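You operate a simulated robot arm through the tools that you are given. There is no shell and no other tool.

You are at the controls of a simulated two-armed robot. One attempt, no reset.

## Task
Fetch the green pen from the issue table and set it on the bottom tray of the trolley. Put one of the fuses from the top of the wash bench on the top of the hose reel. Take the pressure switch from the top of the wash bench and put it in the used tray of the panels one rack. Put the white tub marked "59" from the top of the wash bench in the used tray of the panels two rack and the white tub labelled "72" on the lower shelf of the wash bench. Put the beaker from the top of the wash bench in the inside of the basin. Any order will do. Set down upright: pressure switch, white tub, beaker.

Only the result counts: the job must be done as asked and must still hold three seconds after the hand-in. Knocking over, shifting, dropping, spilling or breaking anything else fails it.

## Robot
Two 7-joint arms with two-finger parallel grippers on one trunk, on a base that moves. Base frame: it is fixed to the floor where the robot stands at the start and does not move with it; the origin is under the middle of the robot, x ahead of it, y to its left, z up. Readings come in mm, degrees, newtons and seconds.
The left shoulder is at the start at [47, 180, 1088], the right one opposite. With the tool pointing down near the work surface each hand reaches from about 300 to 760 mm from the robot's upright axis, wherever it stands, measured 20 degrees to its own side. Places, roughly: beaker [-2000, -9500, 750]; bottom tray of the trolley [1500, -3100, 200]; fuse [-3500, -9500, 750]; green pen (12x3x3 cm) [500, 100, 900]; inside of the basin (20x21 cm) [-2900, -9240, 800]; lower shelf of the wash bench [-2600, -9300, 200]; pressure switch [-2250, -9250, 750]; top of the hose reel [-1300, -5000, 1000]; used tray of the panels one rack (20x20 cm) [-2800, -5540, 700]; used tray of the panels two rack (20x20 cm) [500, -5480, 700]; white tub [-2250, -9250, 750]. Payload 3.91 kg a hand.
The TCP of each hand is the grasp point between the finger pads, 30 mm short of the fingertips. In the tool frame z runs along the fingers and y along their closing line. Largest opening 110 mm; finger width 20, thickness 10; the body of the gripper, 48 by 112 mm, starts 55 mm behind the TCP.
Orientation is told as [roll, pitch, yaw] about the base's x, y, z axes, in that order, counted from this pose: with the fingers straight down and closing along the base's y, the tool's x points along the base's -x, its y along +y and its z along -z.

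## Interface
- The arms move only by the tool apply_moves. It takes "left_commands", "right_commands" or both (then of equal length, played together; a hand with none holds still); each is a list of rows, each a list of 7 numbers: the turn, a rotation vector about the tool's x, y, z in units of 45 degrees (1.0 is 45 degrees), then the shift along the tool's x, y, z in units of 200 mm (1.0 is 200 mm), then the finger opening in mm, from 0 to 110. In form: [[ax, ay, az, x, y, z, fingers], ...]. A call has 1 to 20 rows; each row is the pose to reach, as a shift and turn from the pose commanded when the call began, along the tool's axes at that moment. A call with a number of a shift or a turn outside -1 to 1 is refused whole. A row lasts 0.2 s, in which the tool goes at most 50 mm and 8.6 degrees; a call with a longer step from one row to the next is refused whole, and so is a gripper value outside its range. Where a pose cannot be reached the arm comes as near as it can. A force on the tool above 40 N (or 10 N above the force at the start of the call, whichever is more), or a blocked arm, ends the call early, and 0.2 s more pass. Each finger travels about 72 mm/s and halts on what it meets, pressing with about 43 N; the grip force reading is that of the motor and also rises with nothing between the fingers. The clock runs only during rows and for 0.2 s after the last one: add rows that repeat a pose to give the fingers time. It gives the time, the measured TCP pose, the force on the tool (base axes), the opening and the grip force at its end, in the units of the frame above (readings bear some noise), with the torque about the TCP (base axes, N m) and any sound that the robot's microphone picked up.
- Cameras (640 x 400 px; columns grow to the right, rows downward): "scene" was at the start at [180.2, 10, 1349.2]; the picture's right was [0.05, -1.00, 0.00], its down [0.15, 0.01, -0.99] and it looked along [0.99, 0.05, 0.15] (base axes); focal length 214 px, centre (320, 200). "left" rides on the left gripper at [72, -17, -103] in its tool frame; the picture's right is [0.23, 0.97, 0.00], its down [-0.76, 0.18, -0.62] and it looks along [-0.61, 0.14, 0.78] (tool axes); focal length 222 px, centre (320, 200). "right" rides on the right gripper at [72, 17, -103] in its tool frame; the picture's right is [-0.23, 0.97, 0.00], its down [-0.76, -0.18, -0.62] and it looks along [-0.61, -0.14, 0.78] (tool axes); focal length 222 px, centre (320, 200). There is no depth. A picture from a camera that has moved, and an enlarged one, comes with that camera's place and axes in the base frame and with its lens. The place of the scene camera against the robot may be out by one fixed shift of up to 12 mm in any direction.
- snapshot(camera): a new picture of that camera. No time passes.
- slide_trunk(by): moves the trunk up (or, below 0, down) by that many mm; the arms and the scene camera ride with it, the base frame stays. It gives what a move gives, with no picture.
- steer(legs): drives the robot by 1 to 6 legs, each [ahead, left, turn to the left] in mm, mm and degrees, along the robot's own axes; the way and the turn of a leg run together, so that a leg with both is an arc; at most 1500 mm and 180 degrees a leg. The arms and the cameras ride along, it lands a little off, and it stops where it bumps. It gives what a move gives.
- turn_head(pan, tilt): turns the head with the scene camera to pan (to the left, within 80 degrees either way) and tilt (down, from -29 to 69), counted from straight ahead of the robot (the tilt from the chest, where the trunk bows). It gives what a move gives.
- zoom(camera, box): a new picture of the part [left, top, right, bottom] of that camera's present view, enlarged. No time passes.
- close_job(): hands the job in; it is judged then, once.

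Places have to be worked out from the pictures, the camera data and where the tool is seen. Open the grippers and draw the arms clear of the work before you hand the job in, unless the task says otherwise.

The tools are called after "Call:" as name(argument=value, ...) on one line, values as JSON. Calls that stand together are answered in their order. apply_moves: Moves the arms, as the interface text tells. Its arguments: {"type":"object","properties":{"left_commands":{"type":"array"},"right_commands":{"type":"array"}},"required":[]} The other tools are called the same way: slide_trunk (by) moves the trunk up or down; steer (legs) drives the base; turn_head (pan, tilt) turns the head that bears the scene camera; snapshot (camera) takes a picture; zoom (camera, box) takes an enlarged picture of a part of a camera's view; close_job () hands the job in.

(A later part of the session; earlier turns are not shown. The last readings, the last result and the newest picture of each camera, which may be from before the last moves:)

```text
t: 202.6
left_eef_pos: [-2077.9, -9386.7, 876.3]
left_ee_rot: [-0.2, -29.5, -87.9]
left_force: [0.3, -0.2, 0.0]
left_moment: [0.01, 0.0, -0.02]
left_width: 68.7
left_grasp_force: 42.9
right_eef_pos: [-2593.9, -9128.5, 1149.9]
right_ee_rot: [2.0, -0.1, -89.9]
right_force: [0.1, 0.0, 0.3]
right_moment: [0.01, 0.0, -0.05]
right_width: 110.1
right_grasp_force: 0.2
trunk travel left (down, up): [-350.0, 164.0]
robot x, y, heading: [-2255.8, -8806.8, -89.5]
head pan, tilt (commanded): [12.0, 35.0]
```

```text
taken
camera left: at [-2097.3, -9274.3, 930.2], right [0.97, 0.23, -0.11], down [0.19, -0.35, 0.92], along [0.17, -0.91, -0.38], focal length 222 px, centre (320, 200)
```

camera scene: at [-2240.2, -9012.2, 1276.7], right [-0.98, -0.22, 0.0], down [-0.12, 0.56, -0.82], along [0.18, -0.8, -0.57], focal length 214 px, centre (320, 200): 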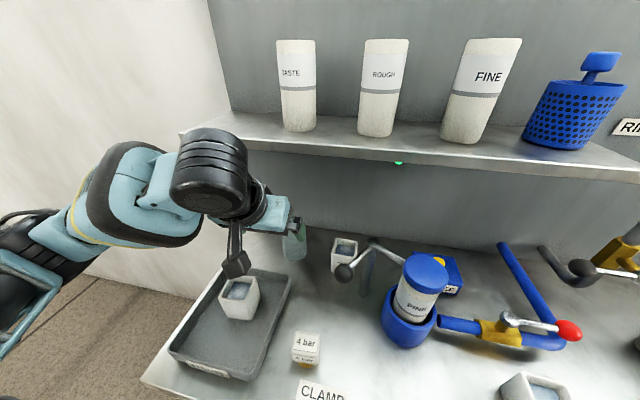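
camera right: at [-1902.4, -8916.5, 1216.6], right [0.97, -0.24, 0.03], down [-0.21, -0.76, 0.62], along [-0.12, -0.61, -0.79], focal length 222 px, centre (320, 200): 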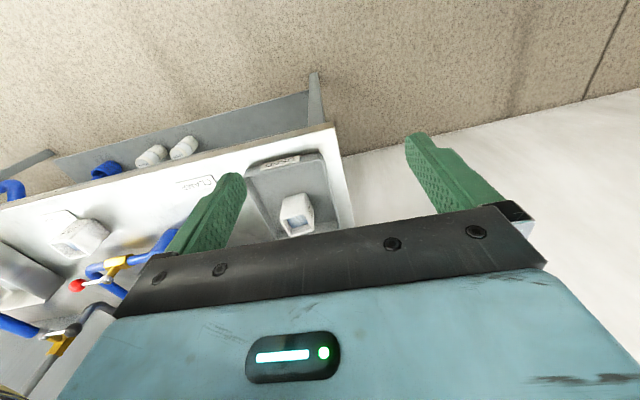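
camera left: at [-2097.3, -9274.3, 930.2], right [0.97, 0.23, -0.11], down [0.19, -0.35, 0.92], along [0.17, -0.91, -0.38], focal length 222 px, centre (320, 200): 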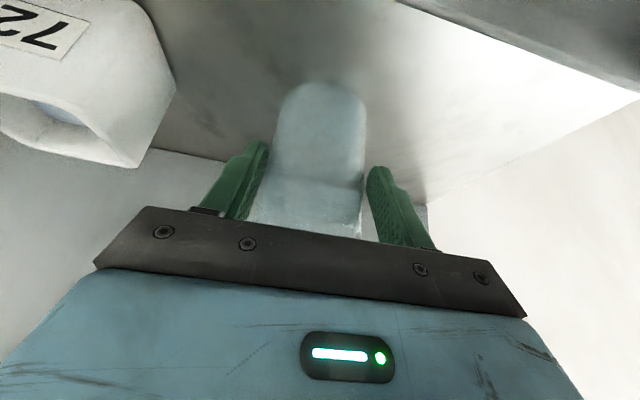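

Gripped at 68.7 mm. I lift the beaker 40 mm straight up, then up and back toward me, clear of the shelf edge and the tub.

Call:
apply_moves(left_commands=[[0, 0, 0, -0.05, 0, -0.0866, 66], [0, 0, 0, -0.1, 0, -0.173, 66], [0, 0, 0, -0.0635, 0, -0.31, 66], [0, 0, 0, -0.027, 0, -0.446, 66], [0, 0, 0, -0.015, 0, -0.626, 66], [0, 0, 0, 0, 0, -0.806, 66], [0, 0, 0, 0, 0, -0.806, 66]])

Call:
snapshot(camera="left")

Call:
snapshot(camera="scene")

```text
t: 204.2
left_eef_pos: [-2080.2, -9308.7, 1016.8]
left_ee_rot: [-0.2, -29.4, -87.9]
left_force: [-0.1, 0.3, -0.2]
left_moment: [0.03, -0.02, -0.01]
left_width: 68.5
left_grasp_force: 43.3
right_eef_pos: [-2593.4, -9127.6, 1148.4]
right_ee_rot: [1.9, -0.1, -90.0]
right_force: [0.5, -0.5, -0.3]
right_moment: [-0.01, -0.01, 0.02]
right_width: 110.1
right_grasp_force: 0.0
trunk travel left (down, up): [-350.0, 164.0]
robot x, y, heading: [-2257.2, -8804.5, -89.4]
head pan, tilt (commanded): [12.0, 35.0]
```

```text
taken
camera left: at [-2098.7, -9195.6, 1071.6], right [0.97, 0.23, -0.11], down [0.19, -0.35, 0.92], along [0.17, -0.91, -0.38], focal length 222 px, centre (320, 200)
```

left: 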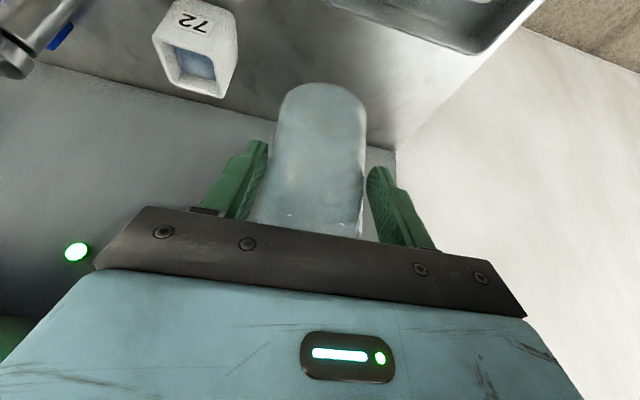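

```text
taken
camera scene: at [-2240.2, -9012.8, 1276.6], right [-0.98, -0.22, 0.0], down [-0.12, 0.56, -0.82], along [0.18, -0.8, -0.57], focal length 214 px, centre (320, 200)
```

scene: 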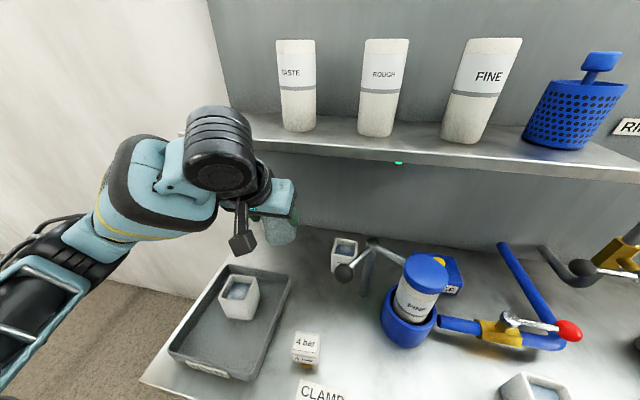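

The beaker is up and upright. I back off, slide right to the basin and look at it.

Call:
steer(legs=[[-300, 0, 0], [0, -810, -0.5]])

Call:
turn_head(pan=5, tilt=35)

Call:
snapshot(camera="scene")

Call:
snapshot(camera="right")

```text
t: 213.3
left_eef_pos: [-2887.3, -9016.2, 1016.6]
left_ee_rot: [-0.2, -29.5, -88.2]
left_force: [-0.5, -0.5, 0.1]
left_moment: [-0.01, -0.04, -0.04]
left_width: 68.4
left_grasp_force: 43.1
right_eef_pos: [-3398.5, -8833.8, 1149.5]
right_ee_rot: [1.9, -0.1, -90.4]
right_force: [-0.3, -0.3, 0.8]
right_moment: [0.01, -0.02, 0.0]
right_width: 109.9
right_grasp_force: 0.0
trunk travel left (down, up): [-350.0, 164.0]
robot x, y, heading: [-3057.9, -8509.0, -89.7]
head pan, tilt (commanded): [12.0, 35.0]
```

```text
t: 214.0
left_eef_pos: [-2886.9, -9017.5, 1017.2]
left_ee_rot: [-0.3, -29.5, -88.3]
left_force: [-0.4, 0.1, -0.5]
left_moment: [0.01, 0.0, 0.04]
left_width: 68.7
left_grasp_force: 43.1
right_eef_pos: [-3399.6, -8833.4, 1149.3]
right_ee_rot: [1.9, -0.1, -90.4]
right_force: [0.6, 0.9, -0.6]
right_moment: [0.0, -0.01, -0.01]
right_width: 110.1
right_grasp_force: 0.1
trunk travel left (down, up): [-350.0, 164.0]
robot x, y, heading: [-3059.5, -8509.2, -90.0]
head pan, tilt (commanded): [5.0, 35.0]
```

```text
taken
camera scene: at [-3056.5, -8721.5, 1276.7], right [-1.0, -0.09, 0.0], down [-0.05, 0.57, -0.82], along [0.07, -0.82, -0.57], focal length 214 px, centre (320, 200)
```

scene: 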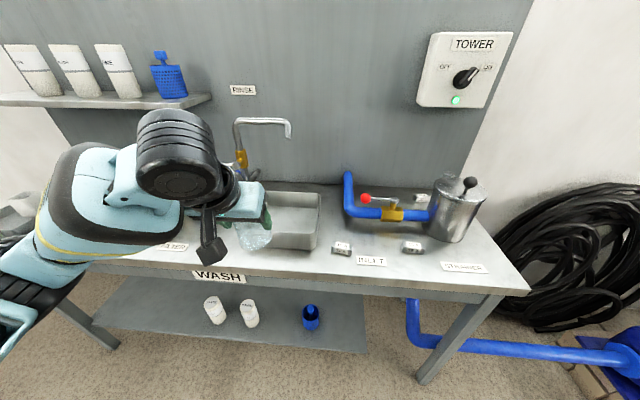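

```text
taken
camera right: at [-3385.5, -8759.8, 1254.1], right [0.97, -0.23, 0.03], down [-0.2, -0.76, 0.62], along [-0.12, -0.61, -0.79], focal length 222 px, centre (320, 200)
```

right: 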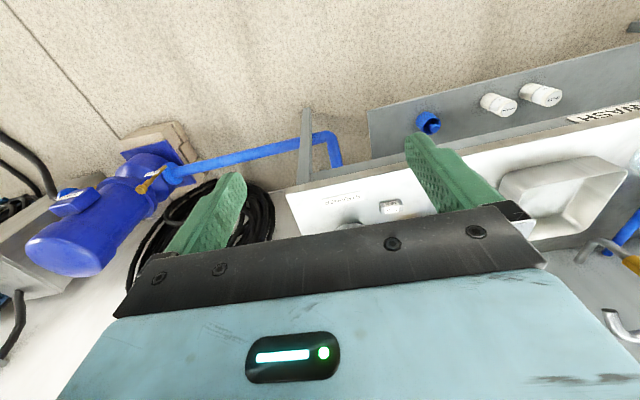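

The basin's rim runs x -2802..-3002, y -9140..-9343 (centre [-2901,-9241], rim z≈870), and the tap spout ends at [-2899,-9377,1050], behind it. I drive ahead 212 mm to bring the beaker over the basin centre.

Call:
steer(legs=[[212, 0, 0]])

Call:
turn_head(pan=5, tilt=50)

Call:
snapshot(camera="scene")

Call:
snapshot(camera="left")

```text
t: 215.6
left_eef_pos: [-2888.4, -9231.8, 1016.8]
left_ee_rot: [-0.1, -29.5, -88.5]
left_force: [0.5, 0.5, -0.4]
left_moment: [0.07, 0.01, -0.01]
left_width: 68.3
left_grasp_force: 43.3
right_eef_pos: [-3400.0, -9048.4, 1149.1]
right_ee_rot: [2.1, -0.1, -90.5]
right_force: [0.0, 0.4, 0.0]
right_moment: [0.02, -0.01, 0.02]
right_width: 109.8
right_grasp_force: 0.0
trunk travel left (down, up): [-350.0, 164.0]
robot x, y, heading: [-3061.2, -8723.4, -90.0]
head pan, tilt (commanded): [5.0, 35.0]
```

```text
t: 216.4
left_eef_pos: [-2887.6, -9231.9, 1016.5]
left_ee_rot: [-0.1, -29.5, -88.4]
left_force: [-0.5, -0.4, 0.5]
left_moment: [0.01, 0.01, 0.02]
left_width: 68.5
left_grasp_force: 43.3
right_eef_pos: [-3400.6, -9047.7, 1150.2]
right_ee_rot: [2.1, -0.1, -90.5]
right_force: [0.1, -0.4, 0.2]
right_moment: [-0.01, 0.01, -0.03]
right_width: 110.0
right_grasp_force: 0.0
trunk travel left (down, up): [-350.0, 164.0]
robot x, y, heading: [-3058.0, -8722.5, -90.0]
head pan, tilt (commanded): [5.0, 50.0]
```

```text
taken
camera scene: at [-3058.0, -8925.3, 1255.0], right [-1.0, -0.09, 0.0], down [-0.07, 0.76, -0.64], along [0.06, -0.64, -0.77], focal length 214 px, centre (320, 200)
```

scene: 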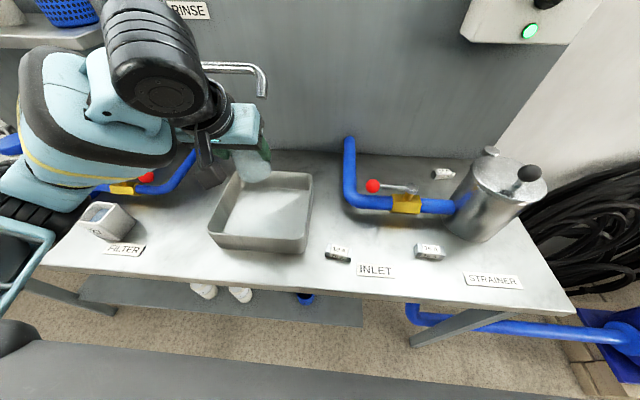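

```text
taken
camera left: at [-2906.6, -9119.0, 1071.6], right [0.97, 0.22, -0.11], down [0.19, -0.35, 0.92], along [0.16, -0.91, -0.38], focal length 222 px, centre (320, 200)
```

left: 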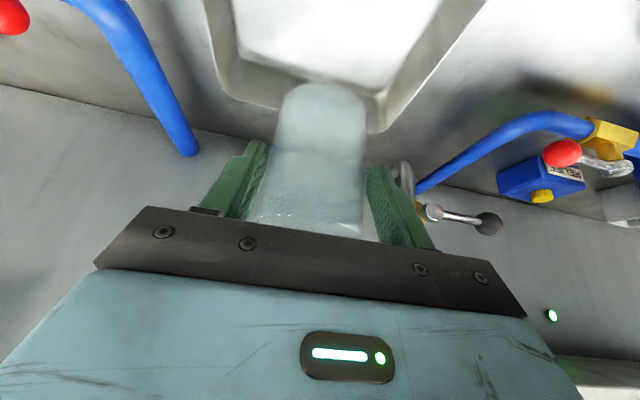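

The beaker is 15 mm left of the basin's centre. I shift it and lower it to about 27 mm above the expected basin floor.

Call:
apply_moves(left_commands=[[0, 0, 0, 0.02, -0.074, 0.0, 66], [0, 0, 0, 0.095, -0.074, 0.11, 66], [0, 0, 0, 0.16, -0.074, 0.22, 66], [0, 0, 0, 0.23, -0.074, 0.335, 66], [0, 0, 0, 0.307, -0.074, 0.458, 66], [0, 0, 0, 0.307, -0.074, 0.458, 66]])

Call:
snapshot(camera="scene")

Call:
snapshot(camera="left")

```text
t: 217.8
left_eef_pos: [-2901.1, -9224.5, 906.3]
left_ee_rot: [-0.2, -29.5, -88.5]
left_force: [-0.7, -0.8, 0.0]
left_moment: [0.01, 0.0, -0.05]
left_width: 68.2
left_grasp_force: 42.9
right_eef_pos: [-3399.7, -9048.2, 1149.6]
right_ee_rot: [2.1, -0.1, -90.5]
right_force: [0.4, 0.2, 0.2]
right_moment: [0.0, -0.01, 0.02]
right_width: 109.9
right_grasp_force: 0.1
trunk travel left (down, up): [-350.0, 164.0]
robot x, y, heading: [-3061.2, -8726.0, -90.1]
head pan, tilt (commanded): [5.0, 50.0]
```

```text
taken
camera scene: at [-3058.2, -8925.4, 1254.9], right [-1.0, -0.09, 0.0], down [-0.07, 0.76, -0.64], along [0.06, -0.64, -0.77], focal length 214 px, centre (320, 200)
```

scene: 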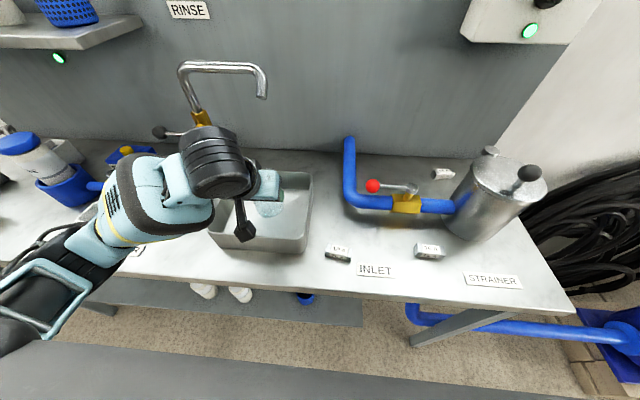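

```text
taken
camera left: at [-2920.3, -9111.2, 961.6], right [0.97, 0.22, -0.11], down [0.19, -0.35, 0.92], along [0.16, -0.91, -0.38], focal length 222 px, centre (320, 200)
```

left: 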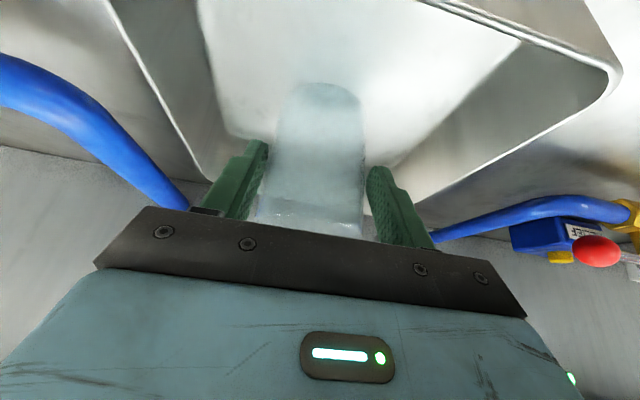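

The beaker hangs inside the basin. I lower it in small steps until it touches.

Call:
apply_moves(left_commands=[[0, 0, 0, 0.0125, 0, 0.0217, 66], [0, 0, 0, 0.025, 0, 0.0433, 66], [0, 0, 0, 0.0375, 0, 0.065, 66], [0, 0, 0, 0.045, 0, 0.078, 66], [0, 0, 0, 0.045, 0, 0.078, 66]])

```text
t: 219.0
left_eef_pos: [-2902.4, -9223.3, 889.9]
left_ee_rot: [-0.2, -29.4, -88.4]
left_force: [0.8, -0.2, 0.7]
left_moment: [0.01, 0.0, -0.01]
left_width: 68.3
left_grasp_force: 43.0
right_eef_pos: [-3399.5, -9047.1, 1148.2]
right_ee_rot: [2.0, -0.1, -90.6]
right_force: [-0.7, -0.2, -0.8]
right_moment: [-0.03, 0.0, -0.01]
right_width: 110.2
right_grasp_force: 0.0
trunk travel left (down, up): [-350.0, 164.0]
robot x, y, heading: [-3061.3, -8722.5, -90.1]
head pan, tilt (commanded): [5.0, 50.0]
```

Call:
apply_moves(left_commands=[[0, 0, 0, 0.005, 0, 0.0087, 66], [0, 0, 0, 0.01, 0, 0.0173, 66], [0, 0, 0, 0.01, 0, 0.0173, 66]])

Call:
snapshot(camera="left")

```text
t: 219.8
left_eef_pos: [-2903.1, -9224.6, 883.5]
left_ee_rot: [-0.1, -29.5, -88.5]
left_force: [-0.3, 0.5, -1.1]
left_moment: [-0.03, 0.01, 0.02]
left_width: 68.3
left_grasp_force: 42.8
right_eef_pos: [-3399.4, -9048.4, 1150.0]
right_ee_rot: [2.0, -0.1, -90.5]
right_force: [0.3, -1.1, 0.6]
right_moment: [-0.01, 0.01, 0.01]
right_width: 110.2
right_grasp_force: 0.0
trunk travel left (down, up): [-350.0, 164.0]
robot x, y, heading: [-3059.5, -8728.0, -89.9]
head pan, tilt (commanded): [5.0, 50.0]
```

```text
taken
camera left: at [-2921.7, -9111.3, 939.1], right [0.97, 0.22, -0.11], down [0.19, -0.35, 0.92], along [0.16, -0.91, -0.38], focal length 222 px, centre (320, 200)
```

left: 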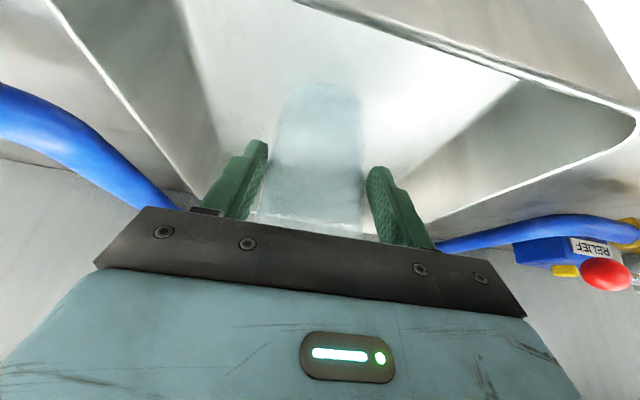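

Call:
apply_moves(left_commands=[[0, 0, 0, 0.004, 0, 0.007, 66], [0, 0, 0, 0.0075, 0, 0.013, 66], [0, 0, 0, 0.0075, 0, 0.013, 66]])

```text
t: 220.6
left_eef_pos: [-2903.6, -9222.2, 881.8]
left_ee_rot: [-0.3, -29.6, -88.4]
left_force: [-0.4, 0.5, -0.3]
left_moment: [0.03, 0.0, 0.0]
left_width: 68.6
left_grasp_force: 42.8
right_eef_pos: [-3399.4, -9047.0, 1148.5]
right_ee_rot: [2.0, 0.0, -90.6]
right_force: [0.2, 0.0, 0.4]
right_moment: [0.01, 0.01, 0.01]
right_width: 110.1
right_grasp_force: 0.0
trunk travel left (down, up): [-350.0, 164.0]
robot x, y, heading: [-3055.5, -8723.3, -90.1]
head pan, tilt (commanded): [5.0, 50.0]
```

Call:
apply_moves(left_commands=[[0, 0, 0, 0.004, 0, 0.007, 66], [0, 0, 0, 0.0075, 0, 0.013, 66], [0, 0, 0, 0.0075, 0, 0.013, 66]])

```text
t: 221.4
left_eef_pos: [-2904.8, -9223.1, 880.0]
left_ee_rot: [-0.4, -29.6, -88.3]
left_force: [-2.1, -1.6, 10.3]
left_moment: [-0.1, -0.04, -0.02]
left_width: 68.3
left_grasp_force: 43.3
right_eef_pos: [-3400.3, -9047.5, 1149.4]
right_ee_rot: [1.9, -0.2, -90.6]
right_force: [-0.2, 0.8, 0.6]
right_moment: [-0.03, -0.01, 0.0]
right_width: 110.1
right_grasp_force: 0.1
trunk travel left (down, up): [-350.0, 164.0]
robot x, y, heading: [-3062.7, -8724.6, -90.0]
head pan, tilt (commanded): [5.0, 50.0]
```

The force rises to 10 N: the beaker stands on the basin floor. I open the fingers gently and then draw back along the finger axis.

Call:
apply_moves(left_commands=[[0, 0, 0, 0, 0, 0, 72], [0, 0, 0, 0, 0, 0, 80], [0, 0, 0, 0, 0, 0, 95], [0, 0, 0, 0, 0, 0, 108], [0, 0, 0, 0, 0, 0, 108]])

Call:
snapshot(camera="left")

```text
t: 222.6
left_eef_pos: [-2904.5, -9224.3, 878.0]
left_ee_rot: [-0.2, -29.4, -88.5]
left_force: [0.0, -0.4, -0.4]
left_moment: [-0.01, -0.02, 0.01]
left_width: 108.2
left_grasp_force: 0.0
right_eef_pos: [-3398.7, -9048.0, 1148.3]
right_ee_rot: [2.0, -0.1, -90.4]
right_force: [0.0, 0.5, -0.8]
right_moment: [0.01, 0.05, 0.0]
right_width: 110.0
right_grasp_force: 0.1
trunk travel left (down, up): [-350.0, 164.0]
robot x, y, heading: [-3058.2, -8723.2, -89.7]
head pan, tilt (commanded): [5.0, 50.0]
```

```text
taken
camera left: at [-2922.0, -9110.4, 933.5], right [0.97, 0.22, -0.11], down [0.19, -0.35, 0.92], along [0.16, -0.91, -0.38], focal length 222 px, centre (320, 200)
```

left: 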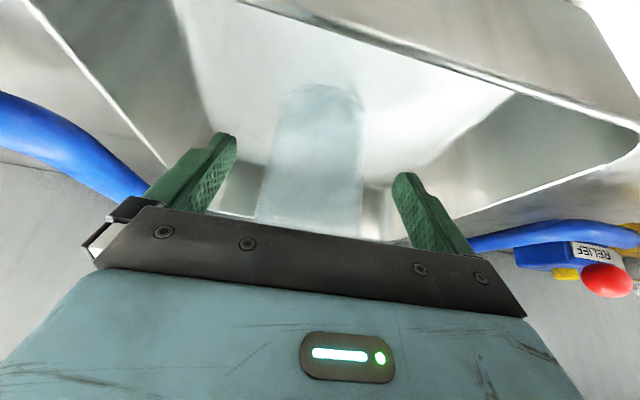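

The beaker stands free. I withdraw the hand upward along its axis.

Call:
apply_moves(left_commands=[[0, 0, 0, 0, 0, -0.1, 108], [0, 0, 0, 0, 0, -0.25, 108], [0, 0, 0, 0, 0, -0.4, 108], [0, 0, 0, 0, 0, -0.6, 108], [0, 0, 0, 0, 0, -0.8, 108], [0, 0, 0, 0, 0, -0.8, 108]])

Call:
snapshot(camera="left")

Call:
snapshot(camera="scene")

```text
t: 224.0
left_eef_pos: [-2905.7, -9144.2, 1017.3]
left_ee_rot: [-0.1, -29.5, -88.4]
left_force: [1.1, -0.1, 0.1]
left_moment: [-0.02, 0.04, -0.01]
left_width: 108.2
left_grasp_force: 0.1
right_eef_pos: [-3400.6, -9048.1, 1149.6]
right_ee_rot: [2.0, -0.1, -90.5]
right_force: [-0.1, -0.5, -0.1]
right_moment: [-0.02, 0.0, 0.0]
right_width: 110.0
right_grasp_force: 0.1
trunk travel left (down, up): [-350.0, 164.0]
robot x, y, heading: [-3061.2, -8724.7, -90.2]
head pan, tilt (commanded): [5.0, 50.0]
```

```text
taken
camera left: at [-2923.5, -9030.6, 1072.5], right [0.97, 0.22, -0.11], down [0.19, -0.35, 0.92], along [0.16, -0.91, -0.38], focal length 222 px, centre (320, 200)
```

left: 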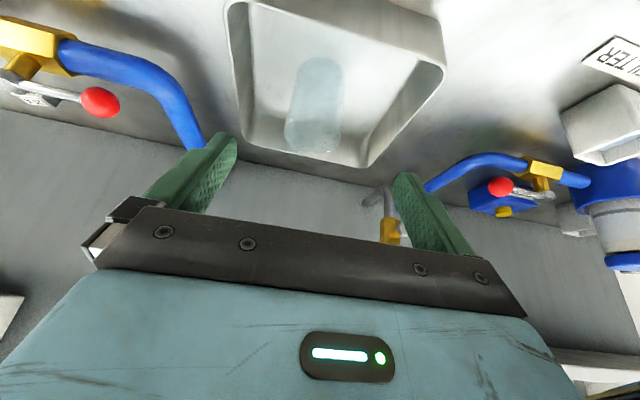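

```text
taken
camera scene: at [-3057.9, -8925.7, 1254.8], right [-1.0, -0.09, 0.0], down [-0.07, 0.76, -0.64], along [0.06, -0.64, -0.77], focal length 214 px, centre (320, 200)
```

scene: 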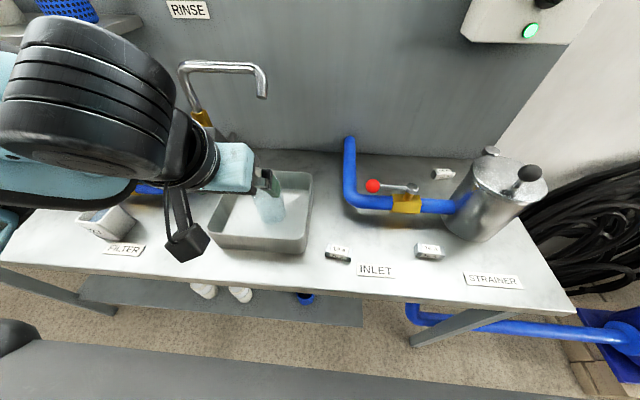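

The beaker stands upright in the basin. Next the fuse: I zoom on the 16 A and 10 A fuses.

Call:
zoom(camera="scene", box=[310, 220, 470, 280])

Call:
snapshot(camera="right")

```text
4.00 times, centred on (390, 250) of scene
camera zoom: at [-3057.9, -8925.7, 1254.8], right [-1.0, -0.09, 0.0], down [-0.07, 0.76, -0.64], along [0.06, -0.64, -0.77], focal length 858 px, centre (40, 0)
```

zoom: 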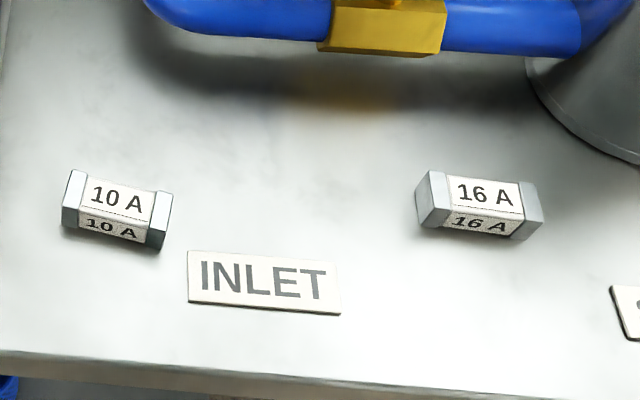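

```text
taken
camera right: at [-3385.9, -8974.3, 1254.1], right [0.97, -0.24, 0.03], down [-0.21, -0.76, 0.62], along [-0.12, -0.61, -0.79], focal length 222 px, centre (320, 200)
```

right: 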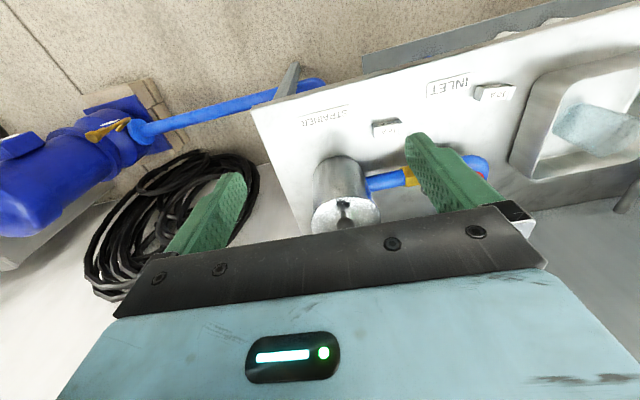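

The 16 A fuse lies at about [-3278,-9168], long axis about 6° off x, top z≈828. I bring the right hand above it with matching yaw, descending to z≈950.

Call:
apply_moves(right_commands=[[0.01, 0, 0.02, -0.09, 0.09, 0.12, 110], [0.02, 0, 0.04, -0.18, 0.18, 0.25, 110], [0.03, 0, 0.06, -0.27, 0.27, 0.4, 110], [0.044, 0, 0.08, -0.36, 0.36, 0.55, 110], [0.044, 0, 0.1, -0.45, 0.45, 0.7, 110], [0.044, 0, 0.11, -0.53, 0.54, 0.85, 110], [0.044, 0, 0.11, -0.595, 0.615, 1.0, 110], [0.044, 0, 0.11, -0.595, 0.615, 1.0, 110]])

Call:
snapshot(camera="right")

Call:
snapshot(camera="scene")

```text
t: 225.8
left_eef_pos: [-2905.6, -9142.9, 1018.6]
left_ee_rot: [-0.2, -29.5, -88.5]
left_force: [0.0, 0.5, 0.5]
left_moment: [0.01, 0.01, -0.01]
left_width: 107.8
left_grasp_force: 0.1
right_eef_pos: [-3270.4, -9168.0, 955.7]
right_ee_rot: [0.0, -0.1, -95.4]
right_force: [-0.4, -0.2, 0.0]
right_moment: [0.02, 0.02, 0.02]
right_width: 110.2
right_grasp_force: 0.1
trunk travel left (down, up): [-350.0, 164.0]
robot x, y, heading: [-3063.3, -8725.4, -90.0]
head pan, tilt (commanded): [5.0, 50.0]
```

```text
taken
camera right: at [-3247.1, -9096.1, 1060.4], right [0.95, -0.32, 0.0], down [-0.25, -0.74, 0.62], along [-0.2, -0.59, -0.78], focal length 222 px, centre (320, 200)
```

right: 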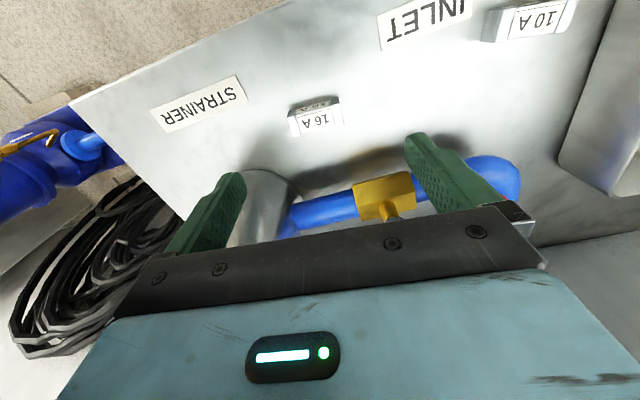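

```text
taken
camera scene: at [-3058.2, -8925.1, 1255.0], right [-1.0, -0.09, 0.0], down [-0.07, 0.76, -0.64], along [0.06, -0.64, -0.77], focal length 214 px, centre (320, 200)
```

scene: 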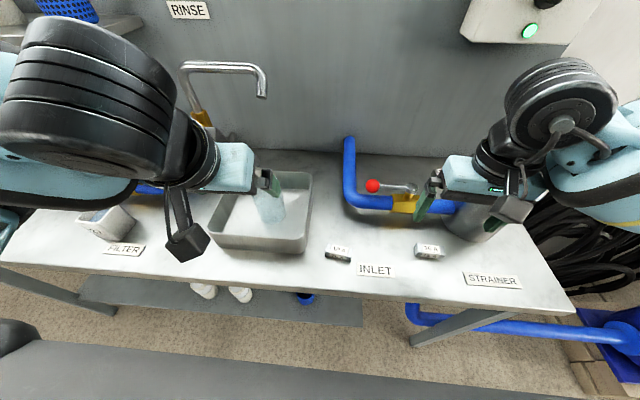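

The fuse is at [-3277,-9169], turned about 8°. I correct the position and yaw and lower to z≈846.

Call:
apply_moves(right_commands=[[0, 0, 0.03, -0.004, -0.016, 0.1, 100], [0, 0, 0.06, -0.008, -0.032, 0.25, 100], [0, 0, 0.06, -0.008, -0.032, 0.4, 100], [0, 0, 0.06, -0.008, -0.032, 0.55, 100], [0, 0, 0.06, -0.008, -0.032, 0.55, 100]])

Call:
snapshot(camera="right")

Call:
zoom(camera="scene", box=[340, 160, 500, 280])

```text
t: 227.0
left_eef_pos: [-2905.9, -9143.1, 1018.0]
left_ee_rot: [-0.2, -29.5, -88.4]
left_force: [-0.1, -0.9, 0.1]
left_moment: [0.0, -0.02, 0.02]
left_width: 107.9
left_grasp_force: 0.0
right_eef_pos: [-3279.1, -9168.4, 844.4]
right_ee_rot: [0.0, -0.1, -98.2]
right_force: [0.2, -0.2, 0.1]
right_moment: [-0.03, 0.02, 0.02]
right_width: 99.7
right_grasp_force: 0.1
trunk travel left (down, up): [-350.0, 164.0]
robot x, y, heading: [-3059.7, -8723.5, -90.0]
head pan, tilt (commanded): [5.0, 50.0]
```

```text
taken
camera right: at [-3251.5, -9098.7, 948.4], right [0.93, -0.36, 0.0], down [-0.28, -0.73, 0.62], along [-0.23, -0.58, -0.78], focal length 222 px, centre (320, 200)
```

right: 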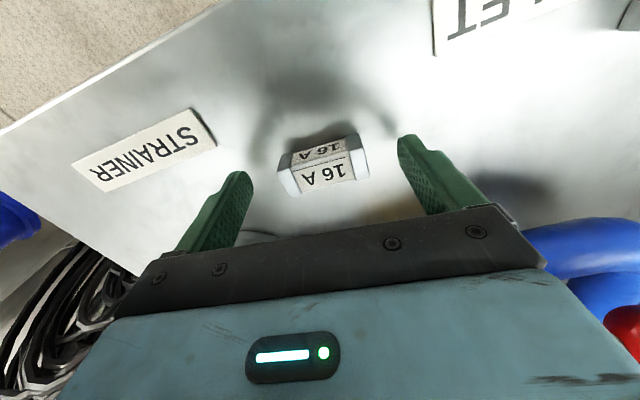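

```text
3.33 times, centred on (420, 220) of scene
camera zoom: at [-3057.9, -8925.3, 1255.0], right [-1.0, -0.09, 0.0], down [-0.07, 0.76, -0.64], along [0.06, -0.64, -0.77], focal length 715 px, centre (-13, 133)
```

zoom: 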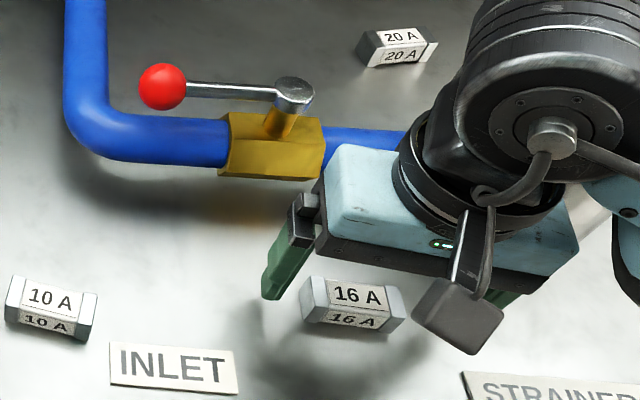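

The fuse sits right between the fingertips. I lower the last millimetres and close.

Call:
apply_moves(right_commands=[[0, 0, 0, 0, 0.01, 0.02, 100], [0, 0, 0, 0, 0.01, 0.04, 100], [0, 0, 0, 0, 0.01, 0.05, 100], [0, 0, 0, 0, 0.01, 0.05, 100]])

```text
t: 228.0
left_eef_pos: [-2906.0, -9143.4, 1017.7]
left_ee_rot: [-0.2, -29.4, -88.5]
left_force: [0.3, -0.2, 0.0]
left_moment: [0.01, 0.01, 0.01]
left_width: 107.8
left_grasp_force: 0.0
right_eef_pos: [-3276.4, -9169.1, 834.5]
right_ee_rot: [0.1, -0.1, -98.3]
right_force: [0.2, 0.2, 0.2]
right_moment: [0.02, -0.02, -0.02]
right_width: 100.0
right_grasp_force: 0.0
trunk travel left (down, up): [-350.0, 164.0]
robot x, y, heading: [-3060.2, -8726.7, -90.3]
head pan, tilt (commanded): [5.0, 50.0]
```

Call:
apply_moves(right_commands=[[0, 0, 0, 0, 0, 0.0, 85], [0, 0, 0, 0, 0, 0, 72], [0, 0, 0, 0, 0, 0, 60], [0, 0, 0, 0, 0, 0, 48], [0, 0, 0, 0, 0, 0, 40], [0, 0, 0, 0, 0, 0, 40]])

Call:
snapshot(camera="right")

```text
t: 229.4
left_eef_pos: [-2905.8, -9143.4, 1017.4]
left_ee_rot: [-0.2, -29.5, -88.6]
left_force: [-0.7, -0.3, 0.3]
left_moment: [0.04, 0.01, -0.03]
left_width: 107.9
left_grasp_force: 0.1
right_eef_pos: [-3276.5, -9168.6, 834.8]
right_ee_rot: [0.0, 0.1, -98.1]
right_force: [0.3, 0.1, -0.6]
right_moment: [0.0, -0.04, 0.04]
right_width: 57.7
right_grasp_force: 42.9
trunk travel left (down, up): [-350.0, 164.0]
robot x, y, heading: [-3061.8, -8726.7, -89.9]
head pan, tilt (commanded): [5.0, 50.0]
```

```text
taken
camera right: at [-3249.2, -9098.5, 939.0], right [0.93, -0.36, 0.0], down [-0.28, -0.73, 0.62], along [-0.23, -0.58, -0.78], focal length 222 px, centre (320, 200)
```

right: 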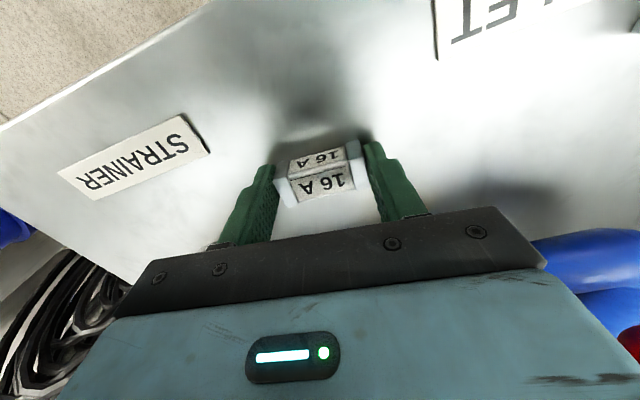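

The fuse is gripped at 57.7 mm. I lift it straight up.

Call:
apply_moves(right_commands=[[0, 0, 0, 0, 0, -0.1, 40], [0, 0, 0, 0, 0, -0.25, 40], [0, 0, 0, 0, 0, -0.4, 40], [0, 0, 0, 0, 0, -0.6, 40], [0, 0, 0, 0, 0, -0.8, 40], [0, 0, 0, 0, 0, -1.0, 40], [0, 0, 0, 0, 0, -1.0, 40]])

Call:
snapshot(camera="right")

```text
t: 231.0
left_eef_pos: [-2905.2, -9143.0, 1018.5]
left_ee_rot: [-0.1, -29.5, -88.6]
left_force: [0.3, 0.0, 0.8]
left_moment: [-0.02, -0.02, -0.03]
left_width: 107.8
left_grasp_force: 0.0
right_eef_pos: [-3275.0, -9169.3, 1036.6]
right_ee_rot: [-0.1, 0.0, -98.2]
right_force: [0.3, 0.4, 0.2]
right_moment: [0.01, -0.01, -0.02]
right_width: 57.6
right_grasp_force: 43.1
trunk travel left (down, up): [-350.0, 164.0]
robot x, y, heading: [-3061.9, -8727.5, -90.0]
head pan, tilt (commanded): [5.0, 50.0]
```

```text
taken
camera right: at [-3248.4, -9099.5, 1140.0], right [0.93, -0.36, 0.0], down [-0.28, -0.73, 0.62], along [-0.23, -0.58, -0.78], focal length 222 px, centre (320, 200)
```

right: 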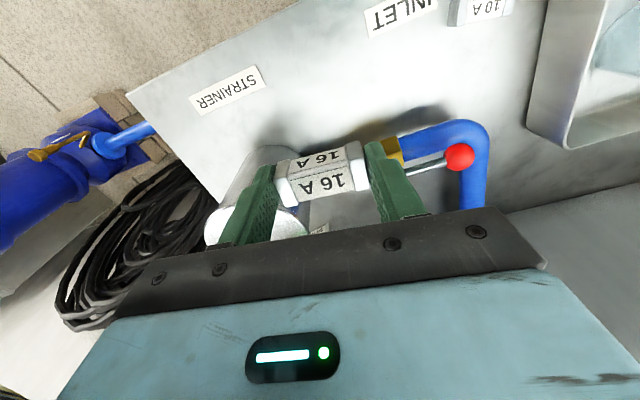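

The fuse is held safely. Next is tub 72: the clamp lever (ball at [-2230,-9241,972], post at [-2271,-9309]) stands in front of it, so I plan to grip it with the left hand tilted in from the left. First I tuck the right hand with the fuse up and back, then back off and slide left.

Call:
apply_moves(right_commands=[[0, 0, -0.04, 0.14, -0.15, -0.15, 40], [0, 0, -0.08, 0.28, -0.3, -0.3, 40], [0, 0, -0.12, 0.42, -0.45, -0.45, 40], [0, 0, -0.17, 0.55, -0.57, -0.57, 40], [0, 0, -0.17, 0.55, -0.57, -0.57, 40]])

Call:
steer(legs=[[-280, 0, 0], [0, 1010, 0]])

Call:
apply_moves(left_commands=[[0, 0.16, 0, 0, 0, 0, 110], [0, 0.32, 0, 0, 0, 0, 110], [0, 0.48, 0, 0, 0, 0, 110], [0, 0.655, 0, 0, 0, 0, 110], [0, 0.655, 0, 0, 0, 0, 110]])

```text
refused: row 1 steps farther than a row can; nothing moved
```

```text
t: 241.8
left_eef_pos: [-1886.9, -8870.2, 1017.4]
left_ee_rot: [-0.2, -29.4, -89.1]
left_force: [-0.3, -0.1, 0.0]
left_moment: [0.01, 0.04, -0.01]
left_width: 108.0
left_grasp_force: 0.0
right_eef_pos: [-2256.7, -8891.9, 1034.9]
right_ee_rot: [0.0, 0.0, -98.8]
right_force: [-0.7, 0.2, 0.1]
right_moment: [0.0, -0.01, -0.03]
right_width: 56.7
right_grasp_force: 42.9
trunk travel left (down, up): [-350.0, 164.0]
robot x, y, heading: [-2038.2, -8450.6, -90.9]
head pan, tilt (commanded): [5.0, 50.0]
```

```text
t: 243.1
left_eef_pos: [-1888.1, -8870.2, 1018.9]
left_ee_rot: [-0.1, 0.0, -89.1]
left_force: [0.6, 0.3, -0.1]
left_moment: [0.02, 0.02, -0.06]
left_width: 110.0
left_grasp_force: 0.0
right_eef_pos: [-2256.9, -8890.8, 1035.1]
right_ee_rot: [-0.1, 0.0, -98.8]
right_force: [-0.6, -0.2, -0.9]
right_moment: [-0.01, 0.01, 0.02]
right_width: 57.0
right_grasp_force: 43.3
trunk travel left (down, up): [-350.0, 164.0]
robot x, y, heading: [-2039.0, -8447.4, -90.6]
head pan, tilt (commanded): [5.0, 50.0]
```

The right-hand call was refused for too long a step; nothing was touched. I repeat it with shorter steps, and turn the left hand's yaw by -45° at the same time.

Call:
apply_moves(right_commands=[[0, 0, -0.03, 0.1, -0.1, -0.1, 40], [0, 0, -0.06, 0.2, -0.2, -0.2, 40], [0, 0, -0.09, 0.3, -0.3, -0.3, 40], [0, 0, -0.12, 0.4, -0.4, -0.4, 40], [0, 0, -0.15, 0.5, -0.5, -0.5, 40], [0, 0, -0.17, 0.55, -0.57, -0.57, 40], [0, 0, -0.17, 0.55, -0.57, -0.57, 40]], left_commands=[[0, 0, 0.16, 0, 0, 0, 110], [0, 0, 0.32, 0, 0, 0, 110], [0, 0, 0.48, 0, 0, 0, 110], [0, 0, 0.64, 0, 0, 0, 110], [0, 0, 0.8, 0, 0, 0, 110], [0, 0, 0.96, 0, 0, 0, 110], [0, 0, 1.0, 0, 0, 0, 110]])

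Call:
snapshot(camera="scene")

```text
t: 244.7
left_eef_pos: [-1887.0, -8870.7, 1018.4]
left_ee_rot: [-0.2, -0.1, -134.3]
left_force: [-0.2, 0.6, 1.0]
left_moment: [-0.01, 0.03, -0.02]
left_width: 110.0
left_grasp_force: 0.1
right_eef_pos: [-2351.5, -8766.3, 1147.8]
right_ee_rot: [0.0, 0.0, -91.1]
right_force: [0.1, 0.8, -1.3]
right_moment: [0.01, 0.02, 0.0]
right_width: 57.0
right_grasp_force: 42.8
trunk travel left (down, up): [-350.0, 164.0]
robot x, y, heading: [-2038.2, -8448.5, -90.7]
head pan, tilt (commanded): [5.0, 50.0]
```

```text
taken
camera scene: at [-2036.9, -8650.0, 1254.9], right [-1.0, -0.07, 0.0], down [-0.06, 0.76, -0.64], along [0.05, -0.64, -0.77], focal length 214 px, centre (320, 200)
```

scene: 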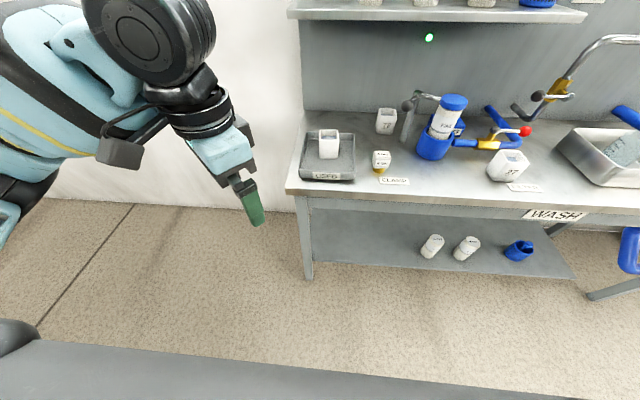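

The yaw turn works. I finish the turn to yaw 180 and then tilt the fingers 30° toward -x.

Call:
apply_moves(left_commands=[[0, 0, 0.16, 0, 0, 0, 110], [0, 0, 0.32, 0, 0, 0, 110], [0, 0, 0.48, 0, 0, 0, 110], [0, 0, 0.64, 0, 0, 0, 110], [0, 0, 0.8, 0, 0, 0, 110], [0, 0, 0.96, 0, 0, 0, 110], [0, 0, 1.0, 0, 0, 0, 110]])

Call:
apply_moves(left_commands=[[0, -0.16, 0, 0, 0, 0, 110], [0, -0.32, 0, 0, 0, 0, 110], [0, -0.48, 0, 0, 0, 0, 110], [0, -0.64, 0, 0, 0, 0, 110], [0, -0.667, 0, 0, 0, 0, 110]])

Call:
snapshot(camera="scene")

Call:
snapshot(camera="left")

```text
t: 246.2
left_eef_pos: [-1887.7, -8869.7, 1016.7]
left_ee_rot: [-0.1, -0.1, -179.2]
left_force: [-0.1, -0.2, 0.4]
left_moment: [0.0, -0.02, 0.02]
left_width: 109.9
left_grasp_force: 0.1
right_eef_pos: [-2351.8, -8766.5, 1147.8]
right_ee_rot: [0.0, 0.0, -91.2]
right_force: [-0.1, 0.3, 0.1]
right_moment: [-0.01, 0.01, 0.0]
right_width: 56.8
right_grasp_force: 42.6
trunk travel left (down, up): [-350.0, 164.0]
robot x, y, heading: [-2038.8, -8449.4, -90.6]
head pan, tilt (commanded): [5.0, 50.0]
```

```text
t: 247.4
left_eef_pos: [-1886.3, -8870.6, 1018.0]
left_ee_rot: [0.2, -30.3, -179.2]
left_force: [0.6, -0.7, 0.3]
left_moment: [-0.02, 0.02, 0.02]
left_width: 109.8
left_grasp_force: 0.1
right_eef_pos: [-2352.0, -8765.9, 1146.9]
right_ee_rot: [-0.1, 0.0, -91.2]
right_force: [0.1, -0.8, -0.6]
right_moment: [0.0, 0.0, 0.01]
right_width: 56.7
right_grasp_force: 43.2
trunk travel left (down, up): [-350.0, 164.0]
robot x, y, heading: [-2038.1, -8452.9, -90.7]
head pan, tilt (commanded): [5.0, 50.0]
```

```text
taken
camera scene: at [-2037.1, -8649.7, 1254.9], right [-1.0, -0.07, 0.0], down [-0.06, 0.76, -0.64], along [0.05, -0.64, -0.77], focal length 214 px, centre (320, 200)
```

scene: 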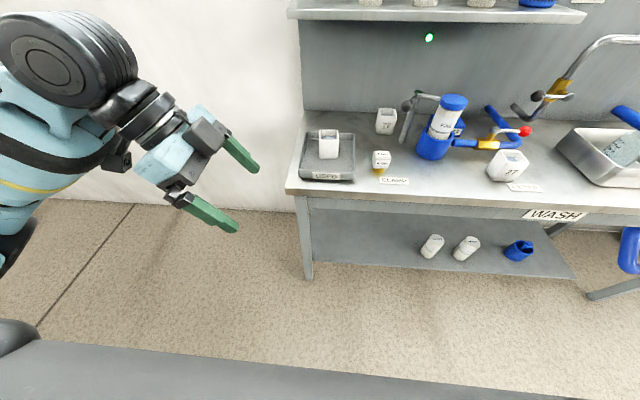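

```text
taken
camera left: at [-1771.0, -8852.7, 1071.0], right [0.21, -0.97, -0.11], down [-0.34, -0.18, 0.92], along [-0.92, -0.15, -0.37], focal length 222 px, centre (320, 200)
```

left: 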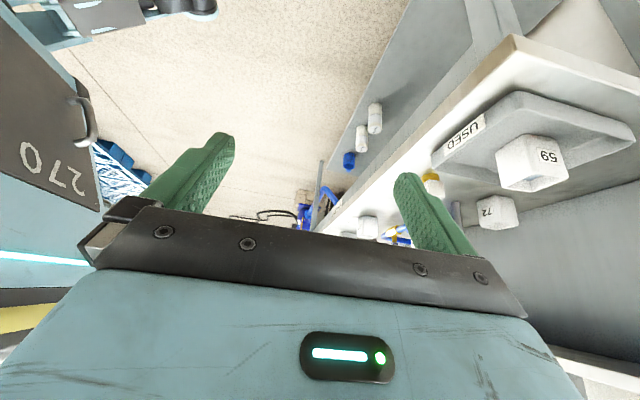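

The left hand holds the new orientation well. I tilt it to 45° (keeping the wrist below the wall shelf), then drive to about [-2250,-8790].

Call:
apply_moves(left_commands=[[0, -0.12, 0, 0, 0, 0, 110], [0, -0.25, 0, 0, 0, 0, 110], [0, -0.333, 0, 0, 0, 0, 110], [0, -0.333, 0, 0, 0, 0, 110]])

Call:
steer(legs=[[0, -212, 0.7], [335, 0, 0]])

Call:
turn_head(pan=10, tilt=40)

Call:
snapshot(camera="scene")

Call:
snapshot(camera="left")

```text
t: 248.4
left_eef_pos: [-1887.1, -8870.6, 1019.0]
left_ee_rot: [0.1, -45.2, -179.2]
left_force: [0.7, -0.8, -0.7]
left_moment: [0.0, 0.0, -0.02]
left_width: 110.1
left_grasp_force: 0.0
right_eef_pos: [-2352.3, -8765.5, 1147.8]
right_ee_rot: [0.0, 0.0, -91.1]
right_force: [-0.3, 0.3, -0.5]
right_moment: [-0.03, 0.0, -0.01]
right_width: 56.7
right_grasp_force: 42.9
trunk travel left (down, up): [-350.0, 164.0]
robot x, y, heading: [-2036.0, -8446.9, -90.9]
head pan, tilt (commanded): [5.0, 50.0]
```

```text
t: 252.7
left_eef_pos: [-2091.1, -9192.1, 1018.3]
left_ee_rot: [0.0, -45.1, -178.1]
left_force: [-0.5, 0.7, -0.5]
left_moment: [0.05, 0.04, 0.0]
left_width: 110.0
left_grasp_force: 0.2
right_eef_pos: [-2558.8, -9095.7, 1148.3]
right_ee_rot: [-0.1, 0.0, -90.1]
right_force: [0.3, 0.1, -0.2]
right_moment: [0.02, -0.01, 0.01]
right_width: 56.8
right_grasp_force: 43.0
trunk travel left (down, up): [-350.0, 164.0]
robot x, y, heading: [-2248.1, -8778.0, -89.6]
head pan, tilt (commanded): [5.0, 50.0]
```

```text
t: 253.4
left_eef_pos: [-2090.5, -9190.5, 1018.9]
left_ee_rot: [0.0, -45.2, -178.0]
left_force: [0.0, 0.2, 0.4]
left_moment: [-0.03, 0.01, 0.01]
left_width: 110.1
left_grasp_force: 0.0
right_eef_pos: [-2557.7, -9096.2, 1147.9]
right_ee_rot: [0.1, -0.1, -90.2]
right_force: [-0.5, 0.1, -0.3]
right_moment: [-0.01, 0.0, 0.0]
right_width: 56.6
right_grasp_force: 43.2
trunk travel left (down, up): [-350.0, 164.0]
robot x, y, heading: [-2250.0, -8770.9, -89.5]
head pan, tilt (commanded): [10.0, 40.0]
```

```text
taken
camera scene: at [-2237.0, -8980.2, 1269.1], right [-0.98, -0.18, 0.0], down [-0.12, 0.63, -0.77], along [0.14, -0.75, -0.64], focal length 214 px, centre (320, 200)
```

scene: 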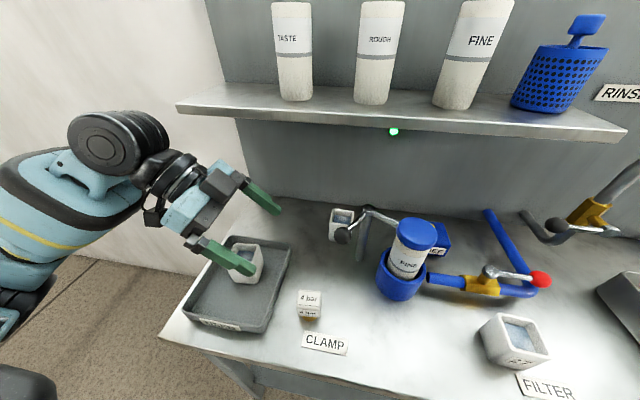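

```text
taken
camera left: at [-1965.7, -9170.5, 1040.1], right [0.19, -0.97, -0.16], down [-0.09, -0.18, 0.98], along [-0.98, -0.17, -0.12], focal length 222 px, centre (320, 200)
```

left: 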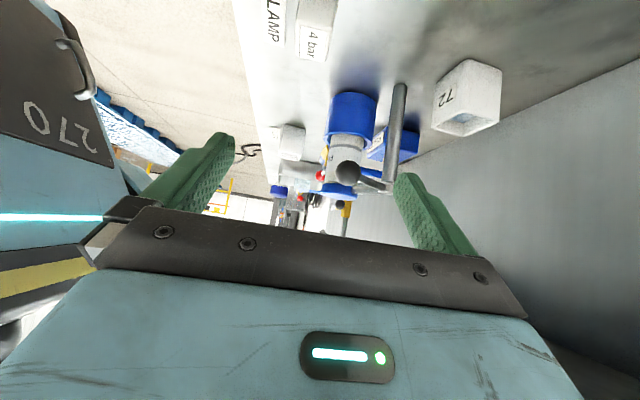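

Call:
zoom(camera="left", box=[400, 40, 540, 160])

Call:
zoom(camera="scene", box=[290, 180, 430, 300])

```text
3.33 times, centred on (470, 100) of left
camera zoom: at [-1965.7, -9170.5, 1040.1], right [0.19, -0.97, -0.16], down [-0.09, -0.18, 0.98], along [-0.98, -0.17, -0.12], focal length 740 px, centre (-180, 533)
```

zoom: 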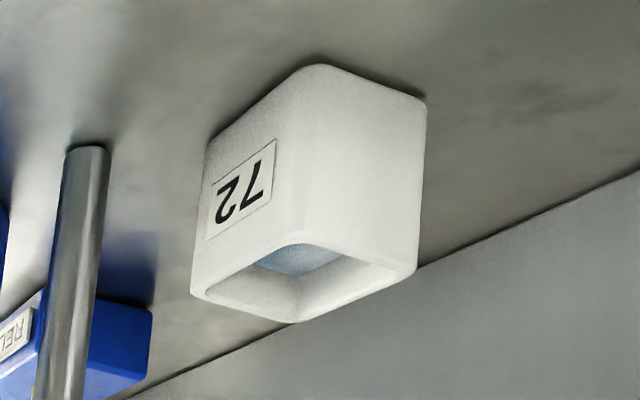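

```text
3.33 times, centred on (360, 240) of scene
camera zoom: at [-2237.0, -8980.2, 1269.1], right [-0.98, -0.18, 0.0], down [-0.12, 0.63, -0.77], along [0.14, -0.75, -0.64], focal length 715 px, centre (187, 67)
```

zoom: 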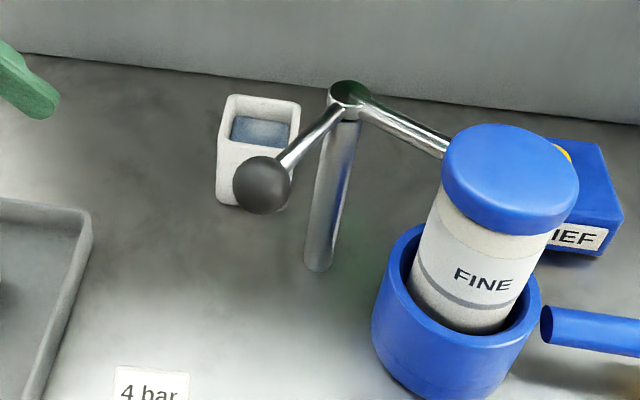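

Tub 72 stands square to the axes at about [-2216,-9385], rim z≈877. I bring the left hand over in two stages, keeping below the wall shelf.

Call:
apply_moves(left_commands=[[0, 0, 0, 0.009, 0.1, 0.13, 110], [0, 0, 0, 0.018, 0.2, 0.26, 110], [0, 0, 0, 0.027, 0.289, 0.39, 110], [0, 0, 0, 0.036, 0.457, 0.443, 110], [0, 0, 0, 0.045, 0.625, 0.496, 110], [0, 0, 0, 0.054, 0.793, 0.549, 110], [0, 0, 0, 0.064, 0.96, 0.601, 110], [0, 0, 0, 0.064, 0.96, 0.601, 110]])

Call:
snapshot(camera="left")

Call:
snapshot(camera="scene")

```text
t: 255.2
left_eef_pos: [-2160.0, -9389.0, 923.8]
left_ee_rot: [0.0, -45.1, -178.2]
left_force: [0.8, -0.4, 0.5]
left_moment: [0.0, -0.04, 0.0]
left_width: 110.0
left_grasp_force: 0.1
right_eef_pos: [-2558.2, -9094.8, 1147.3]
right_ee_rot: [0.1, -0.1, -90.1]
right_force: [0.6, -0.5, -0.5]
right_moment: [-0.02, 0.02, 0.03]
right_width: 56.9
right_grasp_force: 43.7
trunk travel left (down, up): [-350.0, 164.0]
robot x, y, heading: [-2249.2, -8775.3, -89.5]
head pan, tilt (commanded): [10.0, 40.0]
```

```text
taken
camera left: at [-2034.1, -9368.1, 945.1], right [0.19, -0.97, -0.16], down [-0.09, -0.18, 0.98], along [-0.98, -0.17, -0.12], focal length 222 px, centre (320, 200)
```

left: 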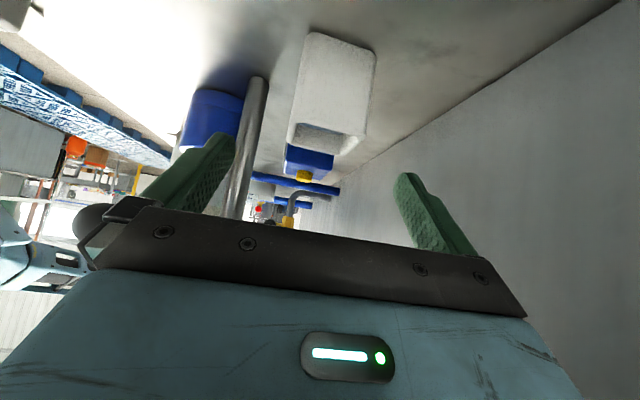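

```text
taken
camera scene: at [-2236.5, -8979.8, 1269.2], right [-0.98, -0.18, 0.0], down [-0.12, 0.63, -0.77], along [0.14, -0.75, -0.64], focal length 214 px, centre (320, 200)
```

scene: 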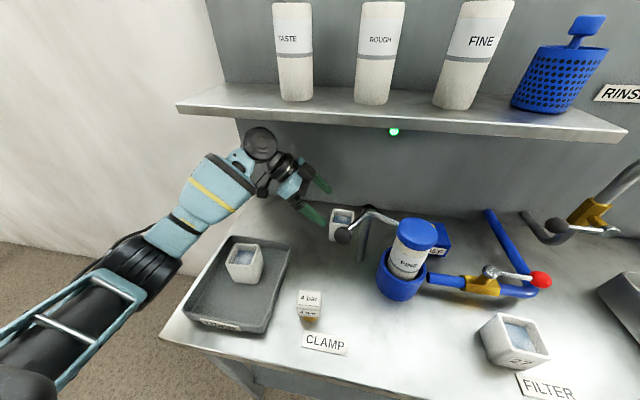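

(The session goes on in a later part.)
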